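You operate a simulated robot arm through the tools that you are given. There is no shell and no other tool. Be economical: measure what you need, move in short steps, check, and stop when the job is done.

Carry out the task below with a simulated robot arm. There is one attempt and no reset: what you move stays moved.

Task
Run the red canister on press two, then the green one.
Fine: one at a time in an orange dock, started by the orange feed key; the next goes in once the amber lamp is out.

It is judged by the outcome, as a careful person would: the job done as asked, and still so three seconds after it is handed in. It fails if anything else is knocked over, pushed out of place, dropped, spilled or broken.

Robot
A 7-joint arm with a two-finger parallel gripper, fixed in place. Base frame: the origin is at the foot of the arm, x ahead of it, y to its left, z up; the work surface is at about z = 88. Lengths are in cm, angles in rad, forces in N, time in s.
With the tool pointing down near the work surface it reaches from about 30 to 70 cm from the base axis. Its first joint turns from -1.152 to 1.152 rad. Payload 1.57 kg.
Tool frame: the origin (TCP) lies between the finger pads and is the grasp point; the fingertips stand 3 cm ahead of it; z points along the fingers, y is the line along which they close. The gripper opens to 11 cm. The fingers are 2.4 cm wide and 1.2 cm thick; the gripper's body (4.8 by 11.2 cm) begins 7.8 cm behind the TCP.
Orientation is told as [roll, pitch, yaw] about the base's x, y, z axes, in that order, counted from this pose: with the fingers straight down and closing along the base's y, the tool's x points along the base's -x, its y along +y and its z along -z.

Tools
- The arm moves only by the tool drive_tool. Its argument "steps" is a list that holds one entry, the list of rows, each a list of 6 numbers: the shift along the tool's x, y, z in units of 150 mm (1.0 is 150 mm), then the turn, a rotation vector about the tool's x, y, z in units of 45 degrees (1.0 is 45 degrees). In form: [[[dx, dy, dz, ax, ay, az], ...]]. A call has 1 to 10 rows; each row is the pose to reach, as a shift and turn from the pose commanded when the call began, along the tool's axes at that moment. "claw" is the opening in per cent of the stroke, from 0 (shut) to 100 (fully open), set as the call begins (left out, the last holds). A call with a number of a shift or a turn outside -1 to 1 is refused whole. A row lasts 0.2 s, in which the tool goes at most 5 cm and 0.15 rad; a call with a longer step from one row to the next is refused whole, and so is a gripper value outside its range. Where a pose cannot be reached the arm comes as near as it can. A force on the tool above 90 N (or 10 N above the force at the start of the call, whichever is more), or a blocked arm, ends the call early, and 0.2 s more pass. Each finger travels about 10.8 cm/s and halts on what it meets, pressing with about 25 N; the grip force reading is that of the motor and also rises with nothing between the fingers. The clock runs only during rows and for 0.2 s after the last one: add rows that repeat a pose to give the fingers time. The reply holds the time, the measured pose of the TCP, the force on the tool along the base axes, the opening and the grip force, in the units named above and with some noise, and new pictures: "pictures" is both (left out), scene, wrist or none.
- Cameras (640 x 400 px; columns grow to the right, rows downward): "scene" is fixed at [12.41, -36.97, 142.53]; the picture's right is [0.99, -0.15, 0.00], its down [-0.06, -0.37, -0.93] and it looks along [0.14, 0.92, -0.38] (base axes); focal length 314 px, centre (320, 200). "wrist" rides on the gripper at [7, 1.6, -14.1] in the tool frame; the picture's right is [-0.23, 0.97, 0.00], its down [-0.86, -0.20, -0.48] and it looks along [-0.47, -0.11, 0.88] (tool axes); focal length 222 px, centre (320, 200). There is no depth. A picture from a camera that has moved, and an enlarged one, comes with that camera's place and axes in the base frame and with its lens.
- inspect(camera, box): a new picture of the part [left, top, right, bottom] of that camera's present view, enlarged. The clock stands still meanwhile.
- close_job(): hands the job in; it is judged then, once.

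Work in short steps. Places have to be worked out from the pictures, the camera data and where the tool is seen: move nearer, look again, correct. Check each grasp and each placing, and mend what went wrong. You have 120 turns and 200 pictures in all, those below and enlarged ones among them. Open the gripper and draw the arm clear of the work before you hand the job in, unless the task says otherwise; then end with one line.

The tools are called as a command line: name --argument value ..., lists and objects as JSON in quotes. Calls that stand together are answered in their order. drive_tool: Moves the arm, as the interface text tells. Its arguments: {"type":"object","properties":{"steps":{"type":"array","items":{"type":"array","items":{"type":"array","items":{"type":"number"}}}},"claw":{"type":"number"},"pictures":{"type":"string","enum":["both","scene","wrist","none"]}},"required":["steps"]} The other tools are called the same way: inspect (camera, box) takes an enlarged picture of a part of a camera's view; close_job () hands the job in.

At the start:

```text
t: 0.0
tool_pos: [33.24, 8.57, 126.49]
orientation: [0.0, -0.001, 0.001]
wrist_force: [0.0, -0.3, -0.2]
finger_gap: 11.01
finger_force: 0.1
```

scene: 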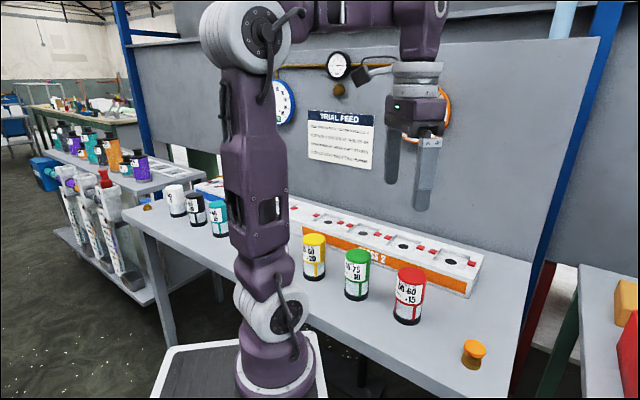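
wrist: 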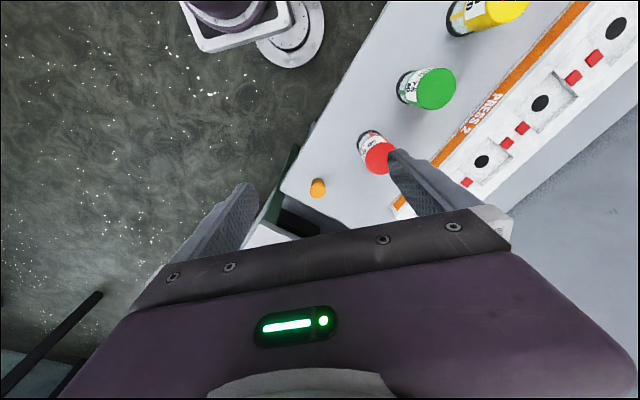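

The scene shows the canisters in front of a "PRESS 2" orange rail with docks, and an orange button at right. I'll enlarge the parts to see the docks, lamp and notice.

inspect --camera "scene" --box '[280, 180, 500, 320]'

inspect --camera "scene" --box '[260, 40, 460, 170]'

inspect --camera "scene" --box '[120, 160, 320, 290]'

inspect --camera "scene" --box '[380, 240, 540, 380]'

inspect --camera "wrist" --box '[280, 0, 640, 220]'

```text
2.86 times, centred on (390, 250) of scene
camera zoom: at [12.41, -36.97, 142.53], right [0.99, -0.15, 0.0], down [-0.06, -0.37, -0.93], along [0.14, 0.92, -0.38], focal length 897 px, centre (120, 57)
```

zoom: 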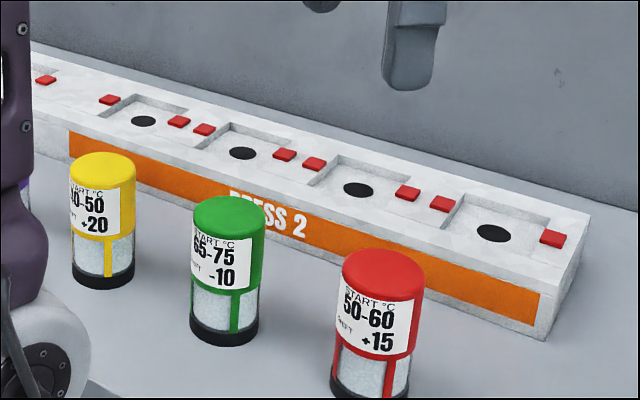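

```text
3.08 times, centred on (360, 105) of scene
camera zoom: at [12.41, -36.97, 142.53], right [0.99, -0.15, 0.0], down [-0.06, -0.37, -0.93], along [0.14, 0.92, -0.38], focal length 966 px, centre (197, 492)
```

zoom: 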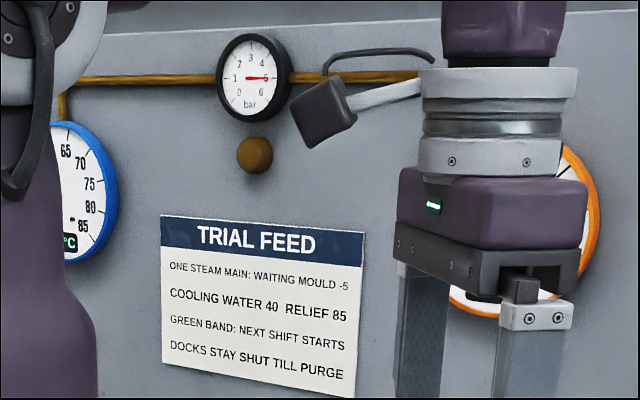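

```text
3.08 times, centred on (220, 225) of scene
camera zoom: at [12.41, -36.97, 142.53], right [0.99, -0.15, 0.0], down [-0.06, -0.37, -0.93], along [0.14, 0.92, -0.38], focal length 966 px, centre (628, 123)
```

zoom: 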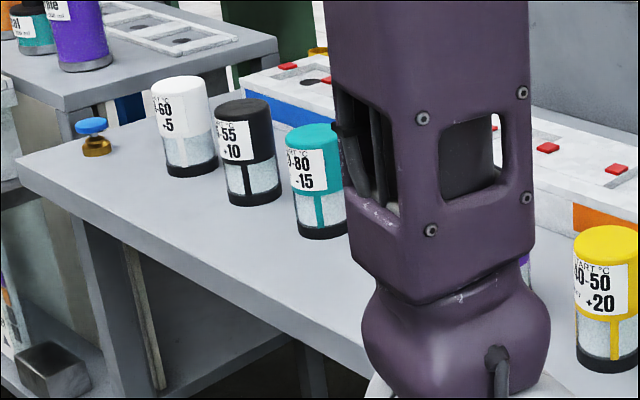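

```text
2.86 times, centred on (460, 310) of scene
camera zoom: at [12.41, -36.97, 142.53], right [0.99, -0.15, 0.0], down [-0.06, -0.37, -0.93], along [0.14, 0.92, -0.38], focal length 897 px, centre (-80, -114)
```

zoom: 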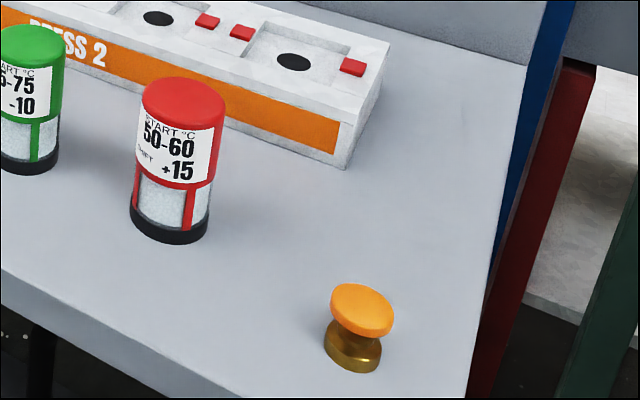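

```text
1.78 times, centred on (460, 110) of wrist
camera zoom: at [26.28, 10.32, 140.68], right [0.23, 0.97, 0.0], down [0.86, -0.2, 0.48], along [0.47, -0.11, -0.88], focal length 395 px, centre (71, 360)
```

zoom: 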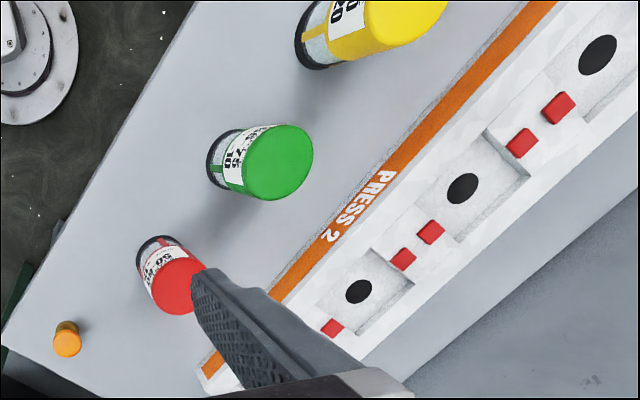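

Each canister shows a start range and a shift, so the temperature dial of press two (orange rim, hidden behind the gripper) matters. I move the tool +x at height to uncover it.

drive_tool --steps '[[[-0.3, 0, 0, 0, 0, 0], [-0.6, 0, 0, 0, 0, 0], [-0.9, 0, 0, 0, 0, 0]]]' --claw 70

inspect --camera "scene" --box '[400, 70, 480, 150]'

inspect --camera "scene" --box '[260, 60, 340, 140]'

```text
t: 0.8
tool_pos: [46.78, 8.66, 126.48]
orientation: [-0.001, 0.0, 0.002]
wrist_force: [-0.1, -0.2, 0.1]
finger_gap: 7.7
finger_force: 0.1
camera wrist: at [39.89, 10.39, 140.66], right [0.23, 0.97, 0.0], down [0.86, -0.2, 0.48], along [0.47, -0.11, -0.88], focal length 222 px, centre (320, 200)
```

scene: 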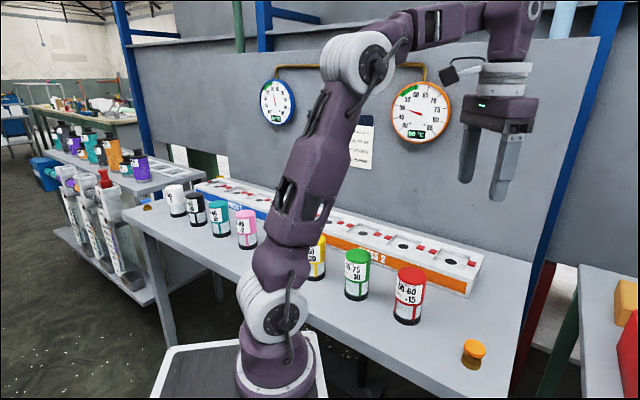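
wrist: 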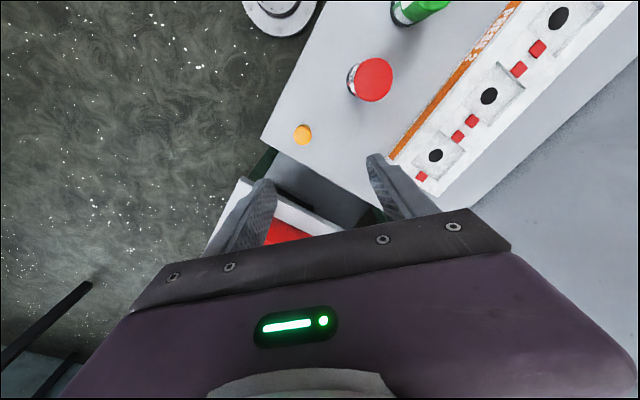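

```text
5.00 times, centred on (440, 110) of scene
camera zoom: at [12.41, -36.97, 142.53], right [0.99, -0.15, 0.0], down [-0.06, -0.37, -0.93], along [0.14, 0.92, -0.38], focal length 1570 px, centre (-280, 650)
```

zoom: 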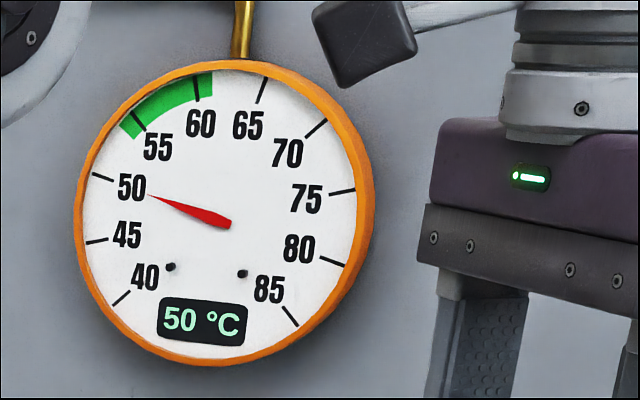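

```text
5.00 times, centred on (300, 100) of scene
camera zoom: at [12.41, -36.97, 142.53], right [0.99, -0.15, 0.0], down [-0.06, -0.37, -0.93], along [0.14, 0.92, -0.38], focal length 1570 px, centre (420, 700)
```

zoom: 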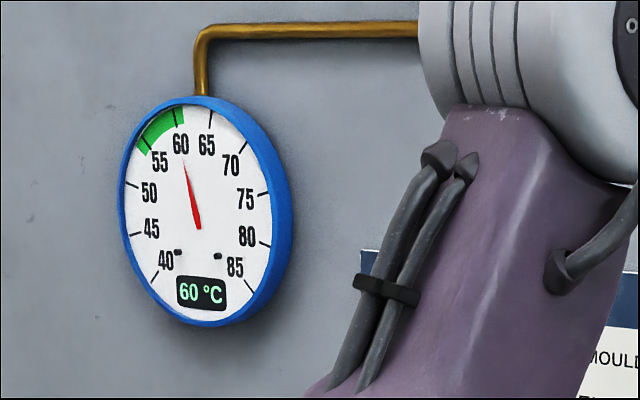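

Press 2 reads 50 °C, so red (50–60, +15) can start, and the resulting 65 °C suits green (65–75, −10 → 55). I estimate red at (41.4, 17.7) and the row and rail running along (-0.7, 0.7). I go above red with yaw 45° and the gripper open.

drive_tool --steps '[[[0.06, 0.1, 0.12, 0, 0, -0.167], [0.12, 0.2, 0.24, 0, 0, -0.333], [0.18, 0.3, 0.36, 0, 0, -0.5], [0.24, 0.4, 0.48, 0, 0, -0.667], [0.3, 0.5, 0.6, 0, 0, -0.833], [0.36, 0.6, 0.72, 0, 0, -1.0], [0.36, 0.6, 0.93, 0, 0, -1.0], [0.36, 0.6, 0.93, 0, 0, -1.0]]]' --claw 100

```text
t: 2.6
tool_pos: [41.41, 17.72, 112.69]
orientation: [0.001, 0.0, 0.787]
wrist_force: [-0.1, 0.4, 0.6]
finger_gap: 10.98
finger_force: 0.0
camera wrist: at [35.44, 14.01, 126.88], right [-0.53, 0.85, 0.0], down [0.75, 0.46, 0.48], along [0.41, 0.25, -0.88], focal length 222 px, centre (320, 200)
```

scene: 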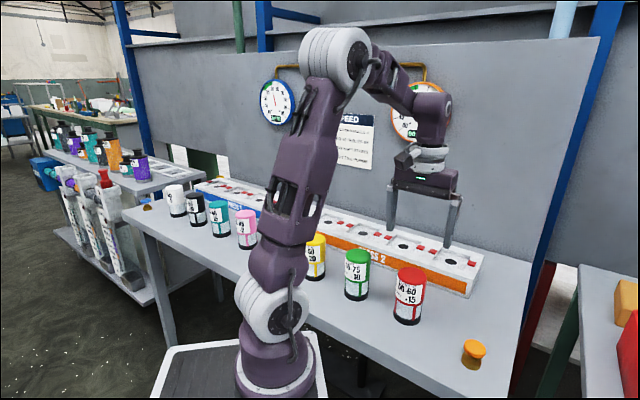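
wrist: 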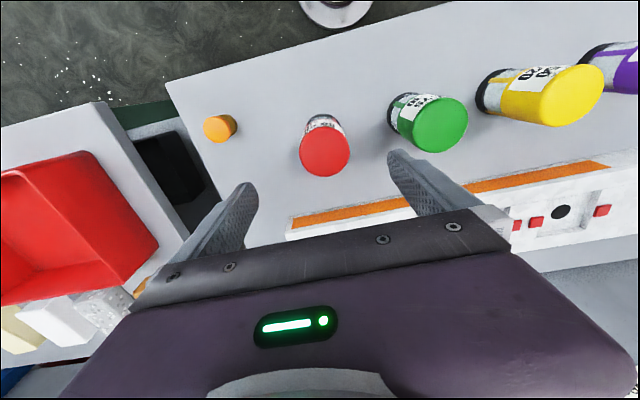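

From the wrist picture, red's centre is at about (41.6, 18.1) and the button at (49.1, 4.4). I make a small correction and descend around red.

drive_tool --steps '[[[-0.028, 0.01, 0.25, 0, 0, 0], [-0.028, 0.01, 0.5, 0, 0, 0], [-0.028, 0.01, 0.7, 0, 0, 0], [-0.028, 0.01, 0.85, 0, 0, 0], [-0.028, 0.01, 1.0, 0, 0, 0]]]'

```text
t: 3.8
tool_pos: [41.59, 18.09, 97.55]
orientation: [0.0, -0.004, 0.785]
wrist_force: [-0.5, -0.2, 0.2]
finger_gap: 11.0
finger_force: 0.0
camera wrist: at [35.57, 14.37, 111.67], right [-0.53, 0.85, 0.0], down [0.75, 0.46, 0.48], along [0.41, 0.25, -0.88], focal length 222 px, centre (320, 200)
```

scene: 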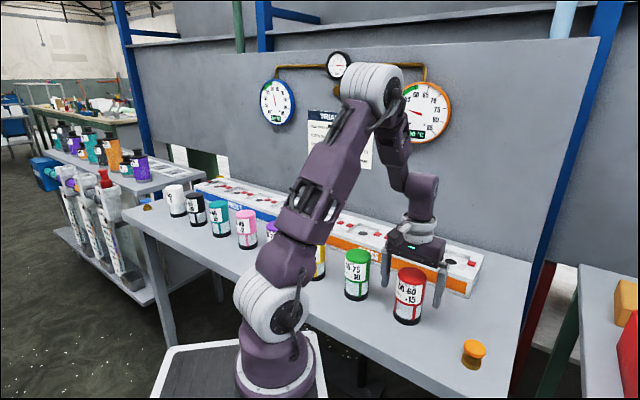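
wrist: 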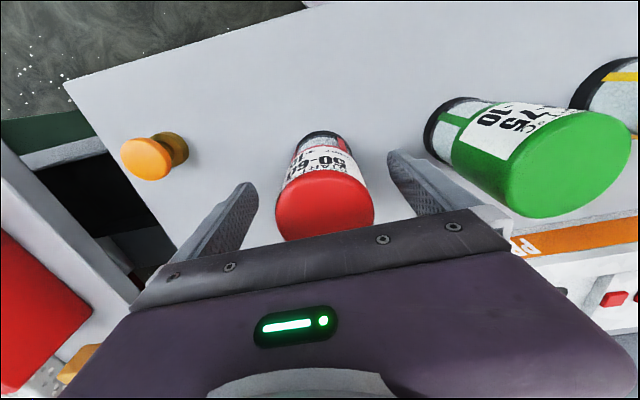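

Red sits between the fingers, its centre about 0.4 cm nearer the base than the TCP. I shift slightly, lower 1 cm and close.

drive_tool --steps '[[[0.026, 0.01, 0.06, 0, 0, 0], [0.026, 0.01, 0.06, 0, 0, 0]]]' --claw 100 --pictures "none"

drive_tool --steps '[[[0, 0, 0, 0, 0, 0], [0, 0, 0, 0, 0, 0], [0, 0, 0, 0, 0, 0], [0, 0, 0, 0, 0, 0]]]' --claw 0

```text
t: 4.4
tool_pos: [41.13, 18.03, 96.55]
orientation: [0.001, -0.001, 0.786]
wrist_force: [-0.3, -0.3, 0.1]
finger_gap: 11.01
finger_force: 0.1
```

```text
t: 5.4
tool_pos: [41.22, 18.01, 96.49]
orientation: [0.0, -0.001, 0.786]
wrist_force: [-1.0, 0.2, -0.3]
finger_gap: 6.33
finger_force: 24.6
camera wrist: at [35.18, 14.28, 110.71], right [-0.53, 0.85, 0.0], down [0.75, 0.46, 0.48], along [0.41, 0.25, -0.88], focal length 222 px, centre (320, 200)
```

scene: 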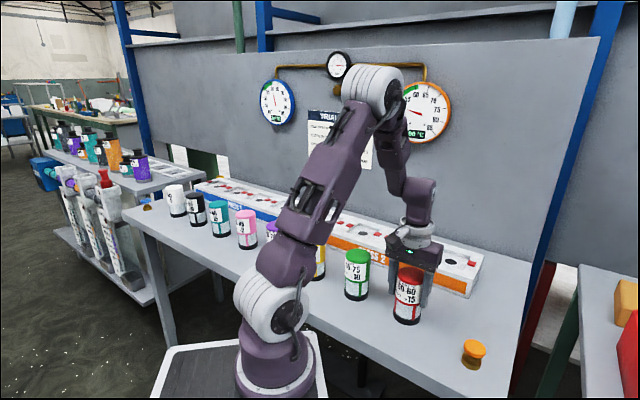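
wrist: 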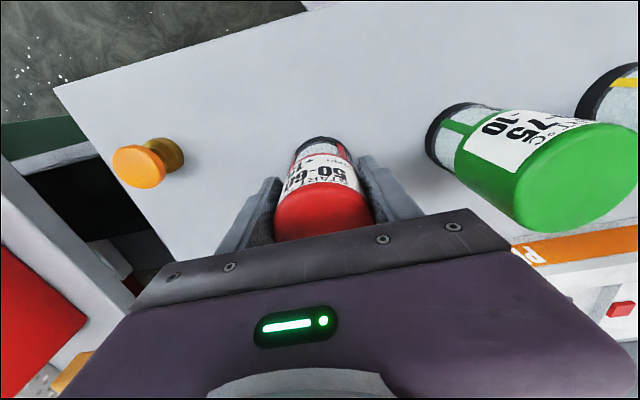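

Grip is good (6.33 cm). I lift 14 cm.

drive_tool --steps '[[[0, 0, -0.2, 0, 0, 0], [0, 0, -0.5, 0, 0, 0], [0, 0, -0.8, 0, 0, 0], [0, 0, -0.93, 0, 0, 0]]]'

```text
t: 6.4
tool_pos: [41.17, 17.72, 110.56]
orientation: [0.001, 0.001, 0.786]
wrist_force: [0.8, -0.4, -2.9]
finger_gap: 6.36
finger_force: 25.5
camera wrist: at [35.22, 13.98, 124.73], right [-0.53, 0.85, 0.0], down [0.75, 0.46, 0.48], along [0.41, 0.25, -0.88], focal length 222 px, centre (320, 200)
```

scene: 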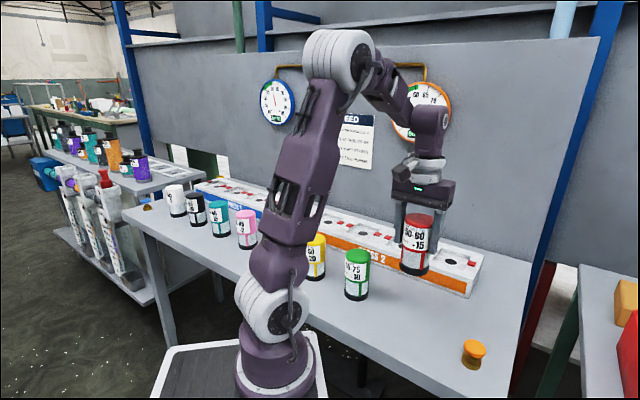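
wrist: 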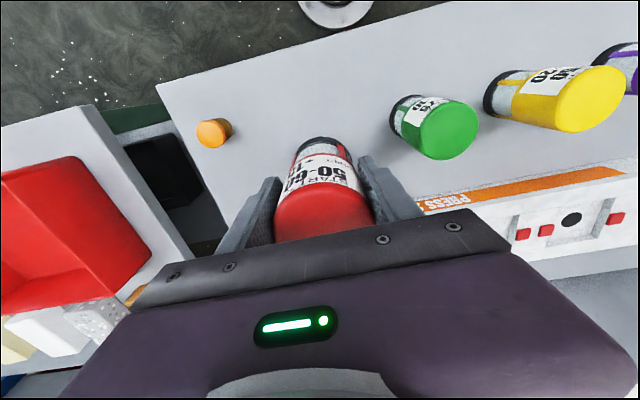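

Combining the scene and wrist rays, the hole of dock 2 is at about (50.1, 41.6, 93.3) and dock 3 at (40.3, 51.5). I carry red toward dock 2 and stop halfway to check.

drive_tool --steps '[[[-0.1, 0.05, 0, 0, 0, 0], [-0.3, 0.14, 0, 0, 0, 0], [-0.5, 0.23, 0, 0, 0, 0], [-0.7, 0.32, 0, 0, 0, 0], [-0.8, 0.36, 0, 0, 0, 0]]]'

```text
t: 7.6
tool_pos: [45.88, 29.97, 110.66]
orientation: [0.0, 0.001, 0.785]
wrist_force: [0.2, -0.2, -2.2]
finger_gap: 6.32
finger_force: 25.0
camera wrist: at [39.75, 26.34, 124.82], right [-0.53, 0.85, 0.0], down [0.75, 0.46, 0.48], along [0.41, 0.25, -0.88], focal length 222 px, centre (320, 200)
```

scene: 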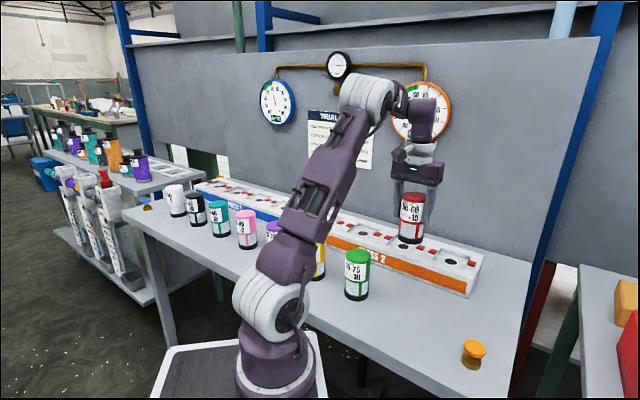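
wrist: 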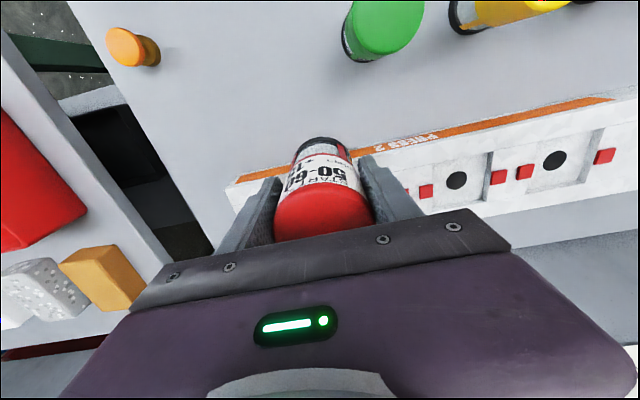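

The rays again agree with dock 3 at (40.35, 51.2). I zoom in on the docks to see the pocket's shape.

inspect --camera "wrist" --box '[400, 90, 640, 240]'

inspect --camera "scene" --box '[340, 190, 490, 300]'

```text
2.67 times, centred on (520, 165) of wrist
camera zoom: at [39.75, 26.34, 124.82], right [-0.53, 0.85, 0.0], down [0.75, 0.46, 0.48], along [0.41, 0.25, -0.88], focal length 592 px, centre (-213, 293)
```

zoom: 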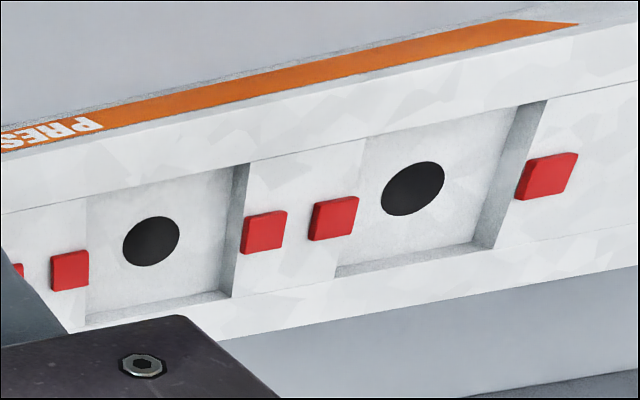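

```text
3.64 times, centred on (415, 245) of scene
camera zoom: at [12.41, -36.97, 142.53], right [0.99, -0.15, 0.0], down [-0.06, -0.37, -0.93], along [0.14, 0.92, -0.38], focal length 1142 px, centre (-26, 36)
```

zoom: 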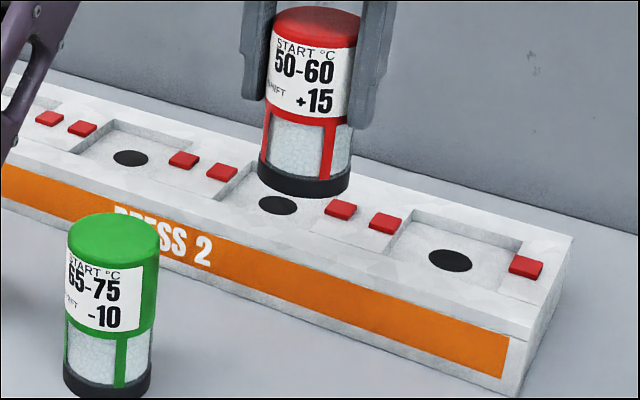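

The pocket is about 8 cm square with the hole at its centre, so there is about 1 cm of clearance a side. I move over dock 2.

drive_tool --steps '[[[-0.1, 0.05, 0, 0, 0, 0], [-0.3, 0.14, 0, 0, 0, 0], [-0.5, 0.23, 0, 0, 0, 0], [-0.68, 0.32, 0, 0, 0, 0], [-0.74, 0.344, 0, 0, 0, 0], [-0.74, 0.344, 0, 0, 0, 0]]]'

inspect --camera "scene" --box '[340, 190, 490, 300]'

```text
t: 9.0
tool_pos: [48.29, 39.51, 110.61]
orientation: [0.001, 0.001, 0.785]
wrist_force: [0.6, 0.2, -2.8]
finger_gap: 6.38
finger_force: 24.9
out of reach, approached as far as the arm can: row 4, 5, 6
camera wrist: at [42.27, 35.83, 124.88], right [-0.53, 0.85, 0.0], down [0.75, 0.46, 0.48], along [0.41, 0.25, -0.88], focal length 222 px, centre (320, 200)
```

scene: 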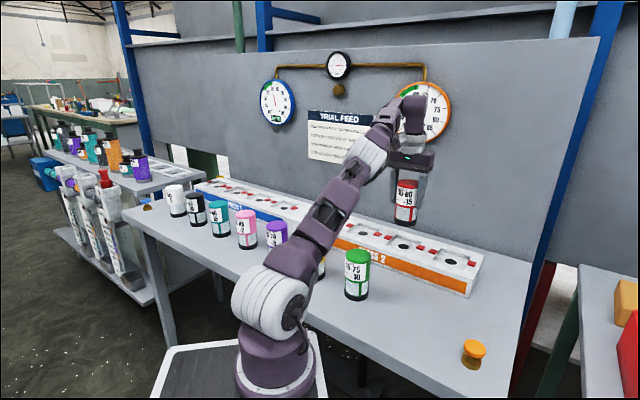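
wrist: 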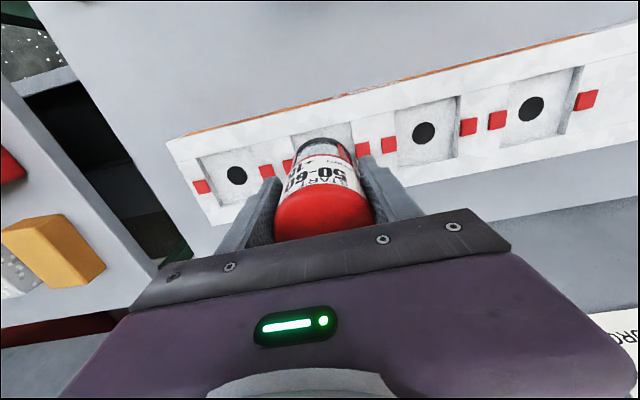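

```text
3.64 times, centred on (415, 245) of scene
camera zoom: at [12.41, -36.97, 142.53], right [0.99, -0.15, 0.0], down [-0.06, -0.37, -0.93], along [0.14, 0.92, -0.38], focal length 1142 px, centre (-26, 36)
```

zoom: 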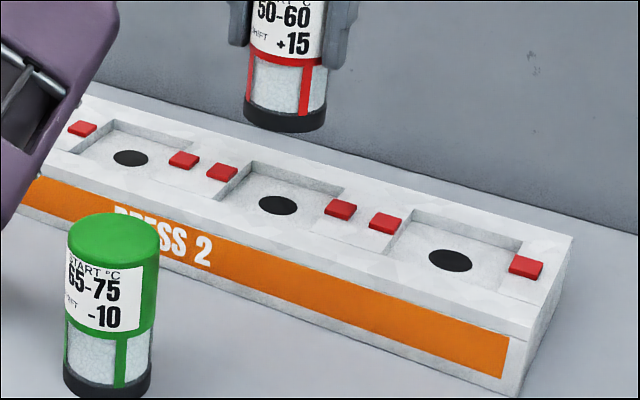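

Dock 2 is confirmed at (50.2, 41.6); at this height the reach falls short. I lower 4.5 cm, still clear of the rail, to gain reach.

drive_tool --steps '[[[0, 0, 0.1, 0, 0, 0], [0, 0, 0.2, 0, 0, 0], [0, 0, 0.3, 0, 0, 0], [0, 0, 0.3, 0, 0, 0]]]'

```text
t: 10.0
tool_pos: [48.42, 39.19, 106.18]
orientation: [0.0, 0.002, 0.785]
wrist_force: [0.2, -0.5, -2.6]
finger_gap: 6.34
finger_force: 24.7
camera wrist: at [42.31, 35.5, 120.38], right [-0.53, 0.85, 0.0], down [0.75, 0.46, 0.48], along [0.41, 0.25, -0.88], focal length 222 px, centre (320, 200)
```

scene: 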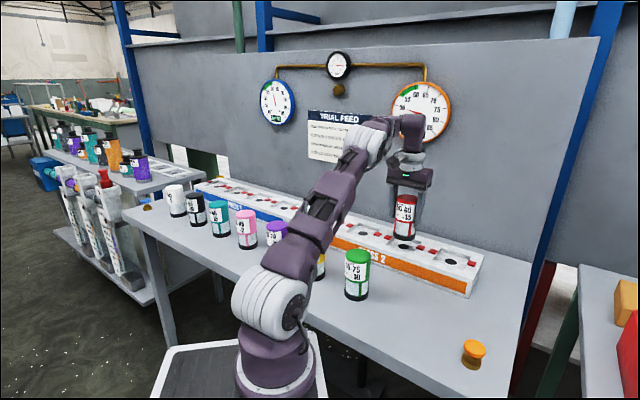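
wrist: 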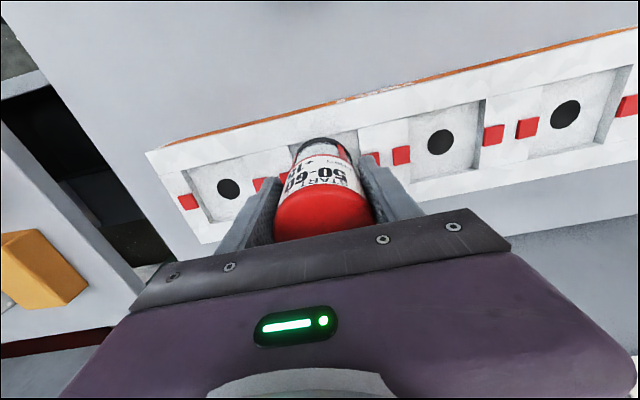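

The command had been clipped, so I now step the remaining 3 cm outward at this height.

drive_tool --steps '[[[-0.1, 0.015, 0, 0, 0, 0], [-0.197, 0.029, 0, 0, 0, 0], [-0.197, 0.029, 0, 0, 0, 0]]]'

inspect --camera "scene" --box '[340, 190, 490, 300]'

```text
t: 10.8
tool_pos: [49.31, 40.7, 106.07]
orientation: [0.001, -0.001, 0.783]
wrist_force: [0.1, 0.2, -2.8]
finger_gap: 6.37
finger_force: 25.1
out of reach, approached as far as the arm can: row 2, 3
camera wrist: at [43.31, 36.89, 120.24], right [-0.53, 0.85, 0.0], down [0.75, 0.46, 0.48], along [0.41, 0.25, -0.88], focal length 222 px, centre (320, 200)
```

scene: 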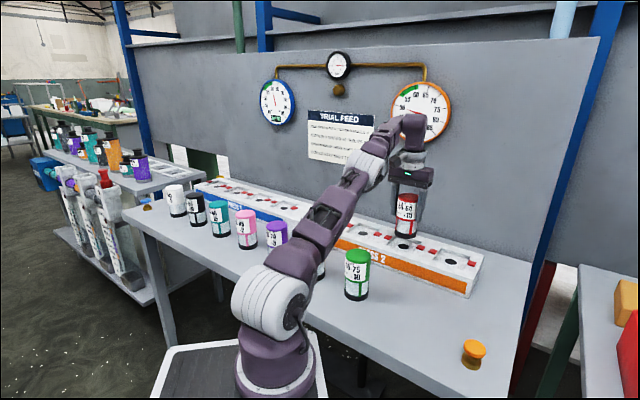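
wrist: 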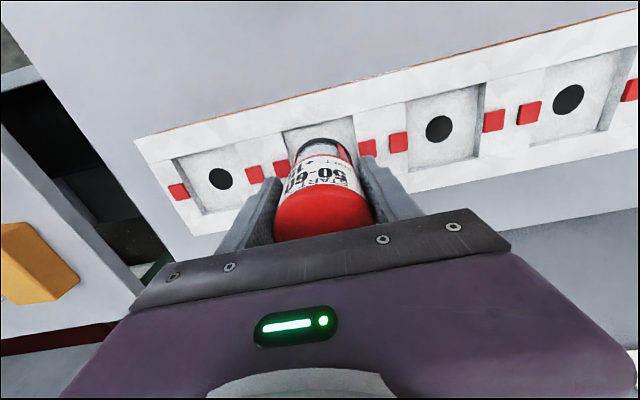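

```text
3.64 times, centred on (415, 245) of scene
camera zoom: at [12.41, -36.97, 142.53], right [0.99, -0.15, 0.0], down [-0.06, -0.37, -0.93], along [0.14, 0.92, -0.38], focal length 1142 px, centre (-26, 36)
```

zoom: 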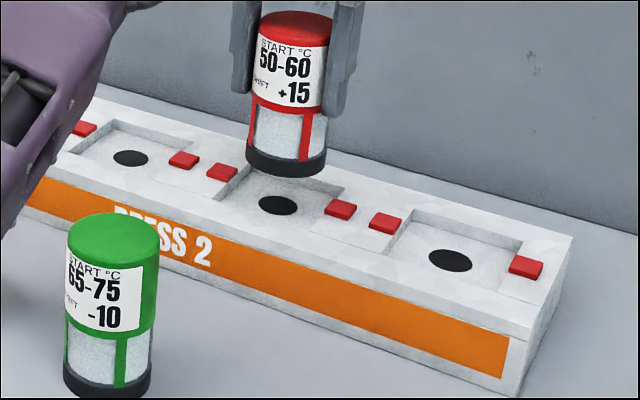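

It is still about 1.3 cm short radially, and reach grows as I lower. I go down 1.6 cm (canister bottom about 96) and outward.

drive_tool --steps '[[[0, 0, 0.06, 0, 0, 0], [0, 0, 0.107, 0, 0, 0], [-0.04, 0, 0.107, 0, 0, 0], [-0.085, 0, 0.107, 0, 0, 0], [-0.085, 0, 0.107, 0, 0, 0]]]'

inspect --camera "scene" --box '[360, 200, 460, 270]'

```text
t: 12.0
tool_pos: [49.19, 41.14, 103.84]
orientation: [-0.007, 0.026, 0.806]
wrist_force: [-0.3, -0.2, -1.9]
finger_gap: 6.34
finger_force: 24.6
out of reach, approached as far as the arm can: row 4
camera wrist: at [43.48, 37.6, 118.24], right [-0.54, 0.84, -0.01], down [0.74, 0.49, 0.46], along [0.39, 0.24, -0.89], focal length 222 px, centre (320, 200)
```

scene: 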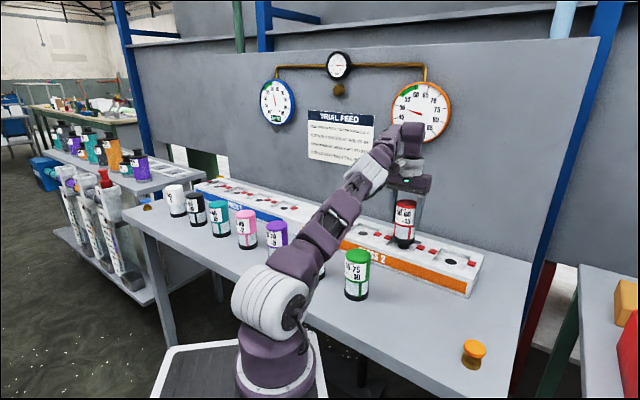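
wrist: 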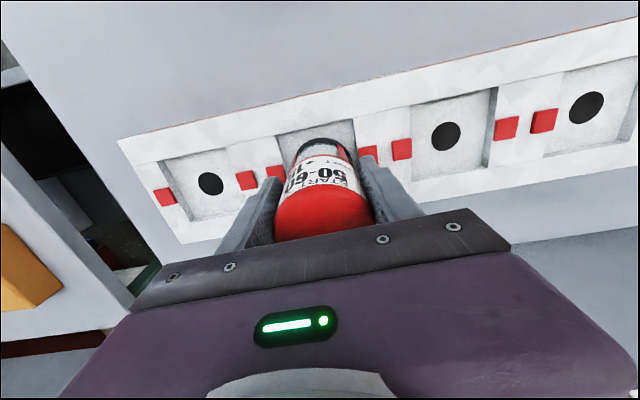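

```text
5.71 times, centred on (410, 235) of scene
camera zoom: at [12.41, -36.97, 142.53], right [0.99, -0.15, 0.0], down [-0.06, -0.37, -0.93], along [0.14, 0.92, -0.38], focal length 1794 px, centre (-194, 0)
```

zoom: 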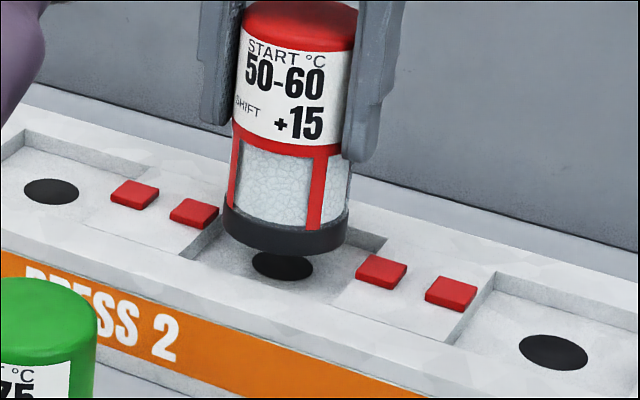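

The reading may still have been settling, since row 5 was reported as reachable. I hold one row and read again.

drive_tool --steps '[[[0, 0, 0, 0, 0, 0], [0, 0, 0, 0, 0, 0]]]' --pictures "none"

```text
t: 12.6
tool_pos: [49.21, 41.05, 103.93]
orientation: [-0.006, 0.023, 0.805]
wrist_force: [-0.6, -0.4, -2.4]
finger_gap: 6.35
finger_force: 25.1
```

It has settled slightly tilted near its limit. I correct the orientation and nudge toward (49.65, 41.25).

drive_tool --steps '[[[-0.015, -0.006, 0.0, 0.017, -0.03, 0.027], [-0.03, -0.011, 0.0, 0.017, -0.03, 0.027], [-0.03, -0.011, 0.0, 0.017, -0.03, 0.027]]]' --pictures "scene"

inspect --camera "scene" --box '[360, 200, 460, 270]'

```text
t: 13.4
tool_pos: [50.56, 41.53, 104.49]
orientation: [-0.015, -0.025, 0.763]
wrist_force: [0.4, -0.8, -2.6]
finger_gap: 6.32
finger_force: 25.2
```

scene: 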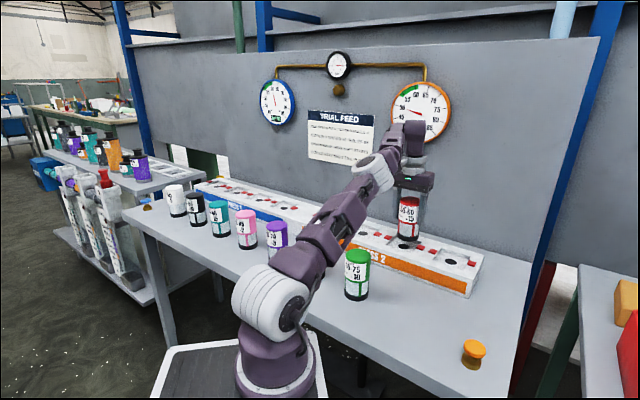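

```text
5.71 times, centred on (410, 235) of scene
camera zoom: at [12.41, -36.97, 142.53], right [0.99, -0.15, 0.0], down [-0.06, -0.37, -0.93], along [0.14, 0.92, -0.38], focal length 1794 px, centre (-194, 0)
```

zoom: 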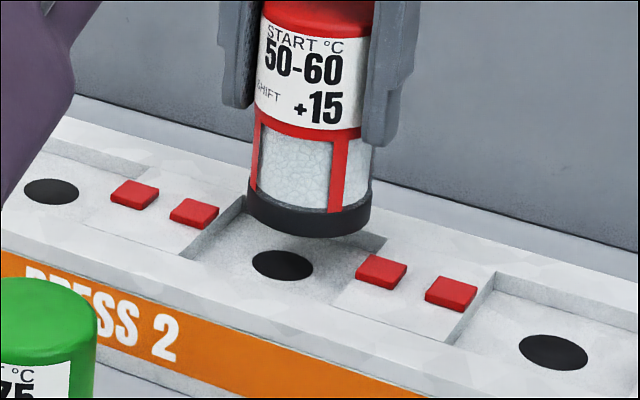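

The command frame was the ideal pose after all, so I undo the tilt, centre on (50.2, 41.6) and lower about 1 cm.

drive_tool --steps '[[[0.0, 0.01, 0.03, -0.01, 0.015, -0.013], [0.013, 0.02, 0.07, -0.017, 0.03, -0.027], [0.013, 0.02, 0.07, -0.017, 0.03, -0.027], [0.013, 0.02, 0.07, -0.017, 0.03, -0.027]]]' --pictures "wrist"

inspect --camera "scene" --box '[360, 200, 460, 270]'

```text
t: 14.4
tool_pos: [50.01, 41.53, 103.45]
orientation: [0.001, 0.001, 0.784]
wrist_force: [0.9, -0.3, -2.6]
finger_gap: 6.34
finger_force: 25.3
out of reach, approached as far as the arm can: row 1, 2, 3, 4
camera wrist: at [43.95, 37.74, 117.63], right [-0.53, 0.85, 0.0], down [0.75, 0.46, 0.48], along [0.41, 0.25, -0.88], focal length 222 px, centre (320, 200)
```

wrist: 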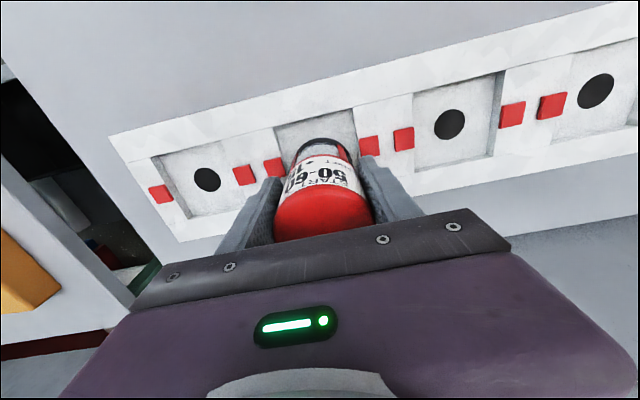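

```text
5.71 times, centred on (410, 235) of scene
camera zoom: at [12.41, -36.97, 142.53], right [0.99, -0.15, 0.0], down [-0.06, -0.37, -0.93], along [0.14, 0.92, -0.38], focal length 1794 px, centre (-194, 0)
```

zoom: 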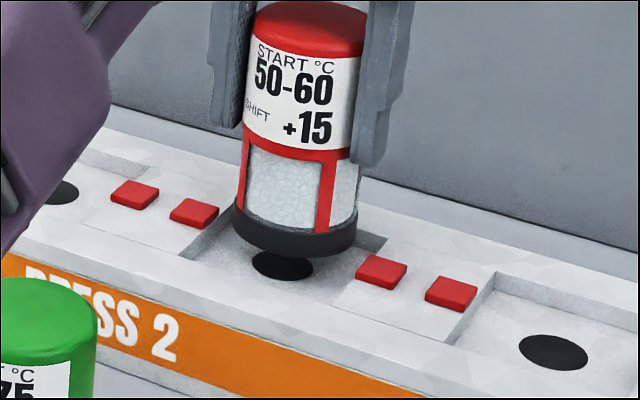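

Upright and at (50.0, 41.5), within 0.3 cm of the dock centre. I lower slowly into the pocket until contact.

drive_tool --steps '[[[0, 0, 0.04, 0, 0, 0], [-0.006, 0, 0.07, 0, 0, 0], [-0.01, 0, 0.09, 0, 0, 0], [-0.01, 0, 0.1, 0, 0, 0]]]' --pictures "wrist"

inspect --camera "scene" --box '[360, 200, 460, 270]'

```text
t: 15.4
tool_pos: [50.05, 41.46, 101.91]
orientation: [0.0, 0.0, 0.786]
wrist_force: [0.2, -0.5, -1.8]
finger_gap: 6.33
finger_force: 25.6
camera wrist: at [44.0, 37.75, 116.14], right [-0.53, 0.85, 0.0], down [0.75, 0.46, 0.48], along [0.41, 0.25, -0.88], focal length 222 px, centre (320, 200)
```

wrist: 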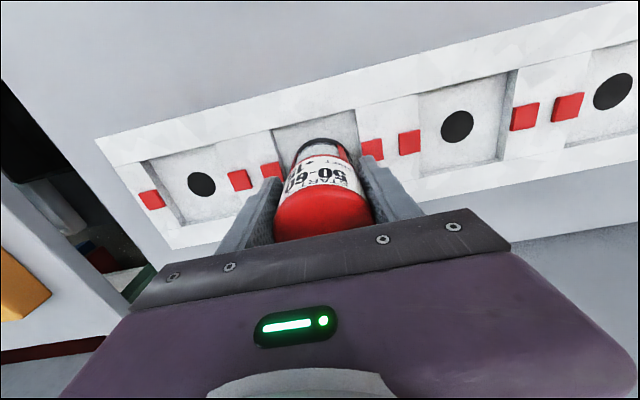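

```text
5.71 times, centred on (410, 235) of scene
camera zoom: at [12.41, -36.97, 142.53], right [0.99, -0.15, 0.0], down [-0.06, -0.37, -0.93], along [0.14, 0.92, -0.38], focal length 1794 px, centre (-194, 0)
```

zoom: 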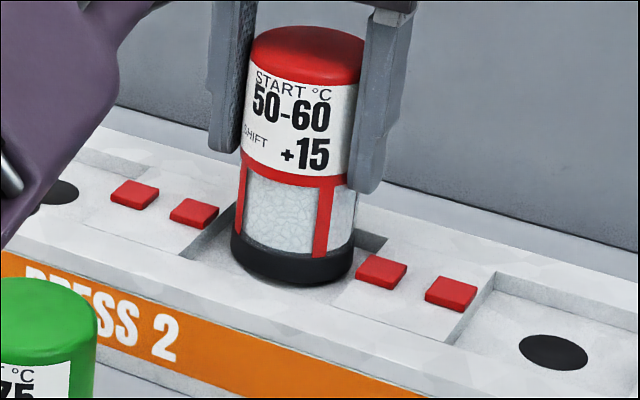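

Inside the pocket and not yet bearing. I lower a little more to feel the floor.

drive_tool --steps '[[[0, 0, 0.015, 0, 0, 0], [0, 0, 0.03, 0, 0, 0], [0, 0, 0.04, 0, 0, 0]]]' --pictures "none"

inspect --camera "scene" --box '[360, 200, 460, 270]'

```text
t: 16.2
tool_pos: [50.18, 41.46, 101.44]
orientation: [0.0, -0.003, 0.784]
wrist_force: [-2.0, -0.5, 16.1]
finger_gap: 6.34
finger_force: 25.1
```

```text
5.71 times, centred on (410, 235) of scene
camera zoom: at [12.37, -36.99, 142.53], right [0.99, -0.15, 0.0], down [-0.06, -0.37, -0.93], along [0.14, 0.92, -0.38], focal length 1794 px, centre (-194, 0)
```

zoom: 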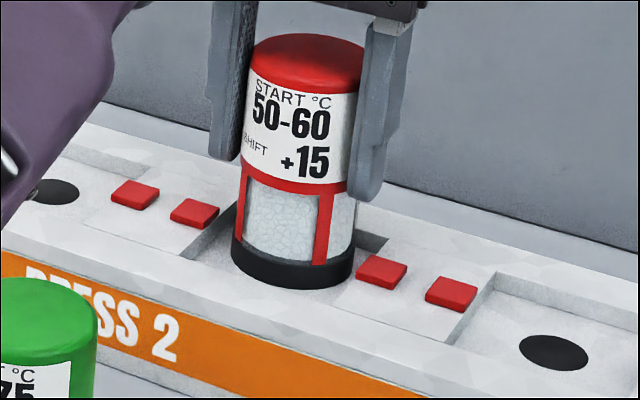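

Contact is felt (16 N), so it stands on the floor of the pocket. I release and rise 12 cm.

drive_tool --steps '[[[0, 0, -0.01, 0, 0, 0], [0, 0, -0.01, 0, 0, 0], [0, 0, -0.01, 0, 0, 0], [0, 0, -0.01, 0, 0, 0]]]' --claw 90 --pictures "none"

drive_tool --steps '[[[0.05, 0, -0.2, 0, 0, 0], [0.15, 0, -0.45, 0, 0, 0], [0.3, 0, -0.7, 0, 0, 0], [0.4, 0, -0.9, 0, 0, 0]]]'

inspect --camera "scene" --box '[360, 200, 460, 270]'

```text
t: 17.2
tool_pos: [50.08, 41.53, 101.53]
orientation: [0.0, -0.001, 0.787]
wrist_force: [-0.1, 0.1, 0.3]
finger_gap: 9.9
finger_force: 0.0
```

```text
t: 18.2
tool_pos: [46.06, 37.02, 115.08]
orientation: [0.0, 0.002, 0.784]
wrist_force: [-0.6, -0.7, -0.3]
finger_gap: 9.92
finger_force: 0.2
camera wrist: at [39.98, 33.27, 129.21], right [-0.53, 0.85, 0.0], down [0.75, 0.46, 0.48], along [0.41, 0.25, -0.88], focal length 222 px, centre (320, 200)
```

scene: 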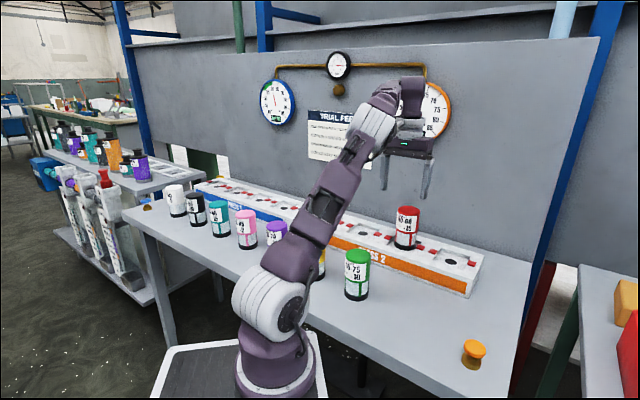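
wrist: 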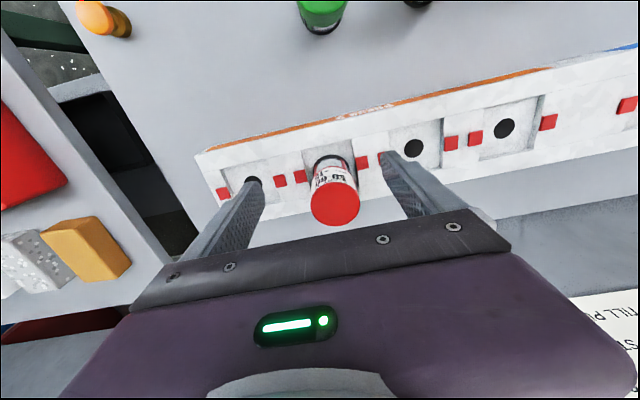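

```text
5.71 times, centred on (410, 235) of scene
camera zoom: at [12.4, -36.97, 142.53], right [0.99, -0.15, 0.0], down [-0.06, -0.37, -0.93], along [0.14, 0.92, -0.38], focal length 1794 px, centre (-194, 0)
```

zoom: 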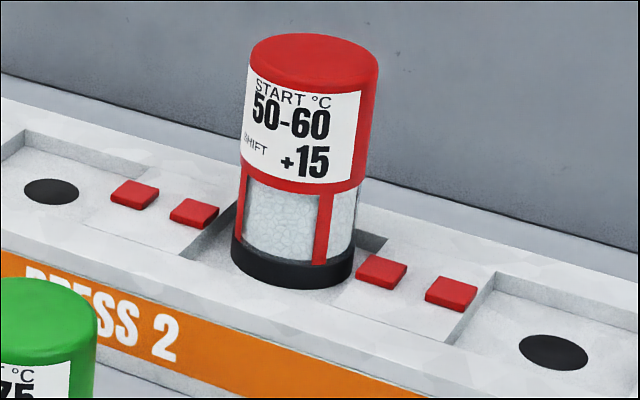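

Red stands well seated. Now I go toward the orange feed key at about (49.1, 4.4), with the gripper closing and staying high.

drive_tool --steps '[[[0.1, -0.12, 0, 0, 0, 0], [0.26, -0.32, 0, 0, 0, 0], [0.42, -0.51, 0, 0, 0, 0], [0.58, -0.7, 0, 0, 0, 0], [0.7, -0.84, 0, 0, 0, 0]]]' --claw 0 --pictures "none"

drive_tool --steps '[[[0.14, -0.17, 0, 0, 0, 0.15], [0.28, -0.34, 0, 0, 0, 0.3], [0.42, -0.51, 0, 0, 0, 0.45], [0.56, -0.68, 0, 0, 0, 0.6], [0.7, -0.84, 0, 0, 0, 0.75], [0.7, -0.84, 0.3, 0, 0, 0.75]]]'

```text
t: 19.4
tool_pos: [47.3, 20.65, 114.88]
orientation: [0.001, -0.001, 0.784]
wrist_force: [-0.2, -1.5, -0.8]
finger_gap: 0.0
finger_force: 22.2
```

```text
t: 20.8
tool_pos: [48.68, 4.6, 110.51]
orientation: [-0.001, -0.001, 0.193]
wrist_force: [0.8, 0.4, -1.3]
finger_gap: 0.0
finger_force: 21.2
camera wrist: at [41.55, 4.87, 124.67], right [0.03, 1.0, 0.0], down [0.88, -0.03, 0.48], along [0.48, -0.02, -0.88], focal length 222 px, centre (320, 200)
```

scene: 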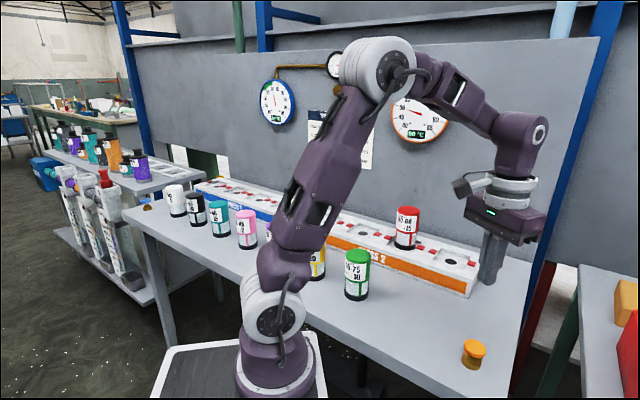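
wrist: 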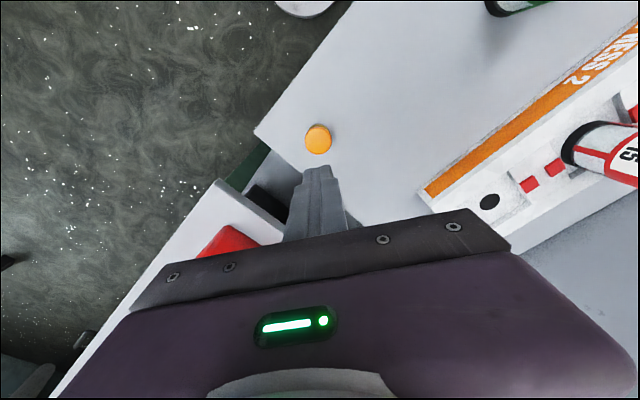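

The key is at (49.1, 4.2). I align and descend to just above it.

drive_tool --steps '[[[-0.024, -0.032, 0.25, 0, 0, 0], [-0.024, -0.032, 0.5, 0, 0, 0], [-0.024, -0.032, 0.7, 0, 0, 0], [-0.024, -0.032, 0.85, 0, 0, 0], [-0.024, -0.032, 0.87, 0, 0, 0]]]'

inspect --camera "scene" --box '[430, 290, 530, 380]'

```text
t: 22.0
tool_pos: [49.15, 4.17, 97.51]
orientation: [0.0, 0.0, 0.196]
wrist_force: [1.0, -0.5, 0.0]
finger_gap: 0.0
finger_force: 21.4
camera wrist: at [42.02, 4.44, 111.66], right [0.03, 1.0, 0.0], down [0.88, -0.03, 0.48], along [0.48, -0.02, -0.88], focal length 222 px, centre (320, 200)
```

scene: 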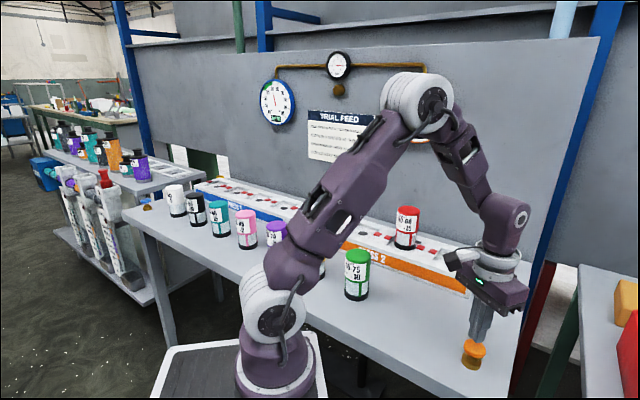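
wrist: 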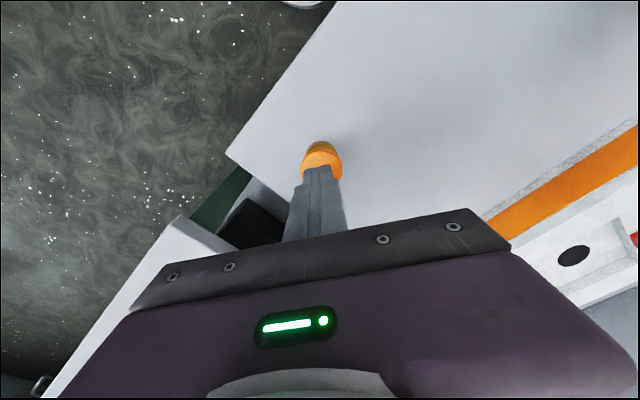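

```text
4.44 times, centred on (480, 335) of scene
camera zoom: at [12.41, -36.97, 142.53], right [0.99, -0.15, 0.0], down [-0.06, -0.37, -0.93], along [0.14, 0.92, -0.38], focal length 1396 px, centre (-391, -400)
```

zoom: 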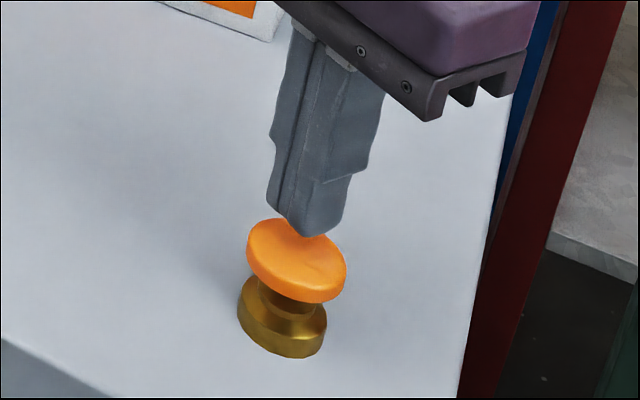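

The tips are roughly 2 cm above the key. I press down gently in small steps and watch the force and lamp.

drive_tool --steps '[[[0, 0, 0.06, 0, 0, 0], [0, 0, 0.11, 0, 0, 0], [0, 0, 0.14, 0, 0, 0]]]' --pictures "scene"

inspect --camera "scene" --box '[430, 290, 530, 380]'

```text
t: 22.8
tool_pos: [49.13, 4.21, 95.47]
orientation: [-0.001, 0.0, 0.198]
wrist_force: [0.1, -1.3, 1.7]
finger_gap: 0.01
finger_force: 21.1
```

scene: 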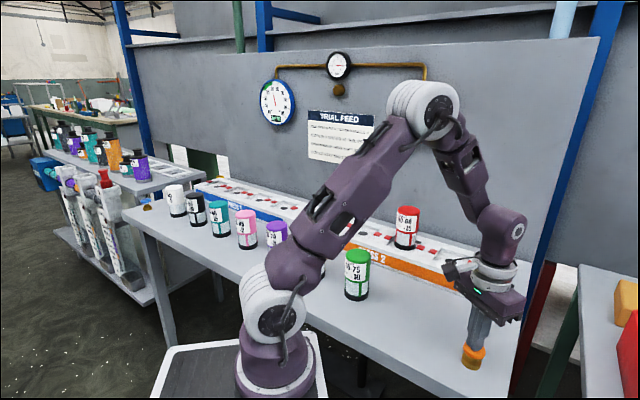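

```text
4.44 times, centred on (480, 335) of scene
camera zoom: at [12.4, -36.97, 142.53], right [0.99, -0.15, 0.0], down [-0.06, -0.37, -0.93], along [0.14, 0.92, -0.38], focal length 1396 px, centre (-391, -400)
```

zoom: 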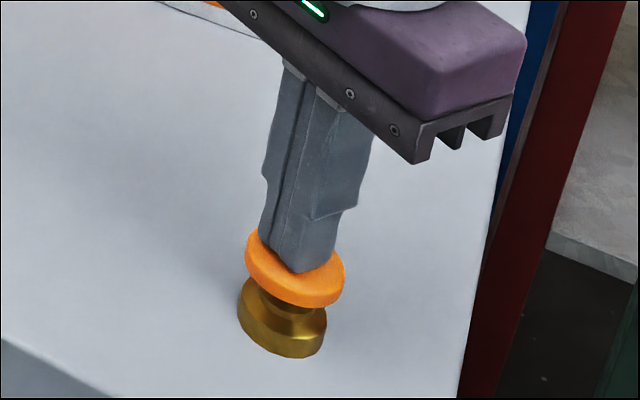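

Contact has just begun, so I push another 1 cm in small steps.

drive_tool --steps '[[[0, 0, 0.02, 0, 0, 0], [0, 0, 0.04, 0, 0, 0], [0, 0, 0.06, 0, 0, 0]]]' --pictures "scene"

inspect --camera "scene" --box '[260, 40, 420, 140]'

```text
t: 23.6
tool_pos: [49.23, 4.12, 94.59]
orientation: [-0.002, -0.001, 0.196]
wrist_force: [-6.1, -1.2, 21.4]
finger_gap: 0.01
finger_force: 21.3
```

scene: 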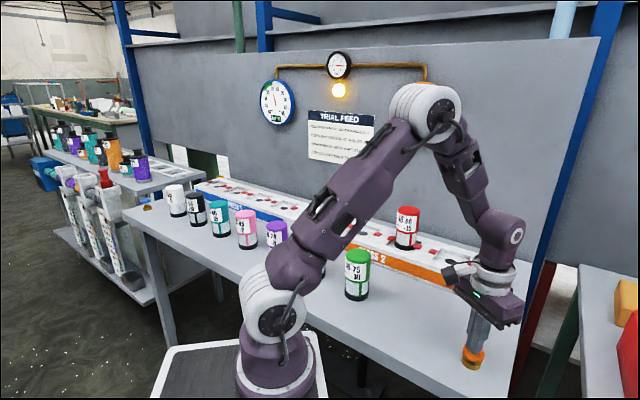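

```text
4.00 times, centred on (340, 90) of scene
camera zoom: at [12.36, -36.97, 142.53], right [0.99, -0.15, 0.0], down [-0.06, -0.37, -0.93], along [0.14, 0.92, -0.38], focal length 1256 px, centre (240, 640)
```

zoom: 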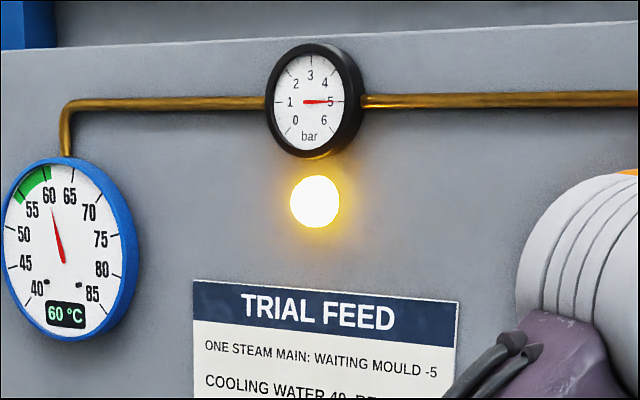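

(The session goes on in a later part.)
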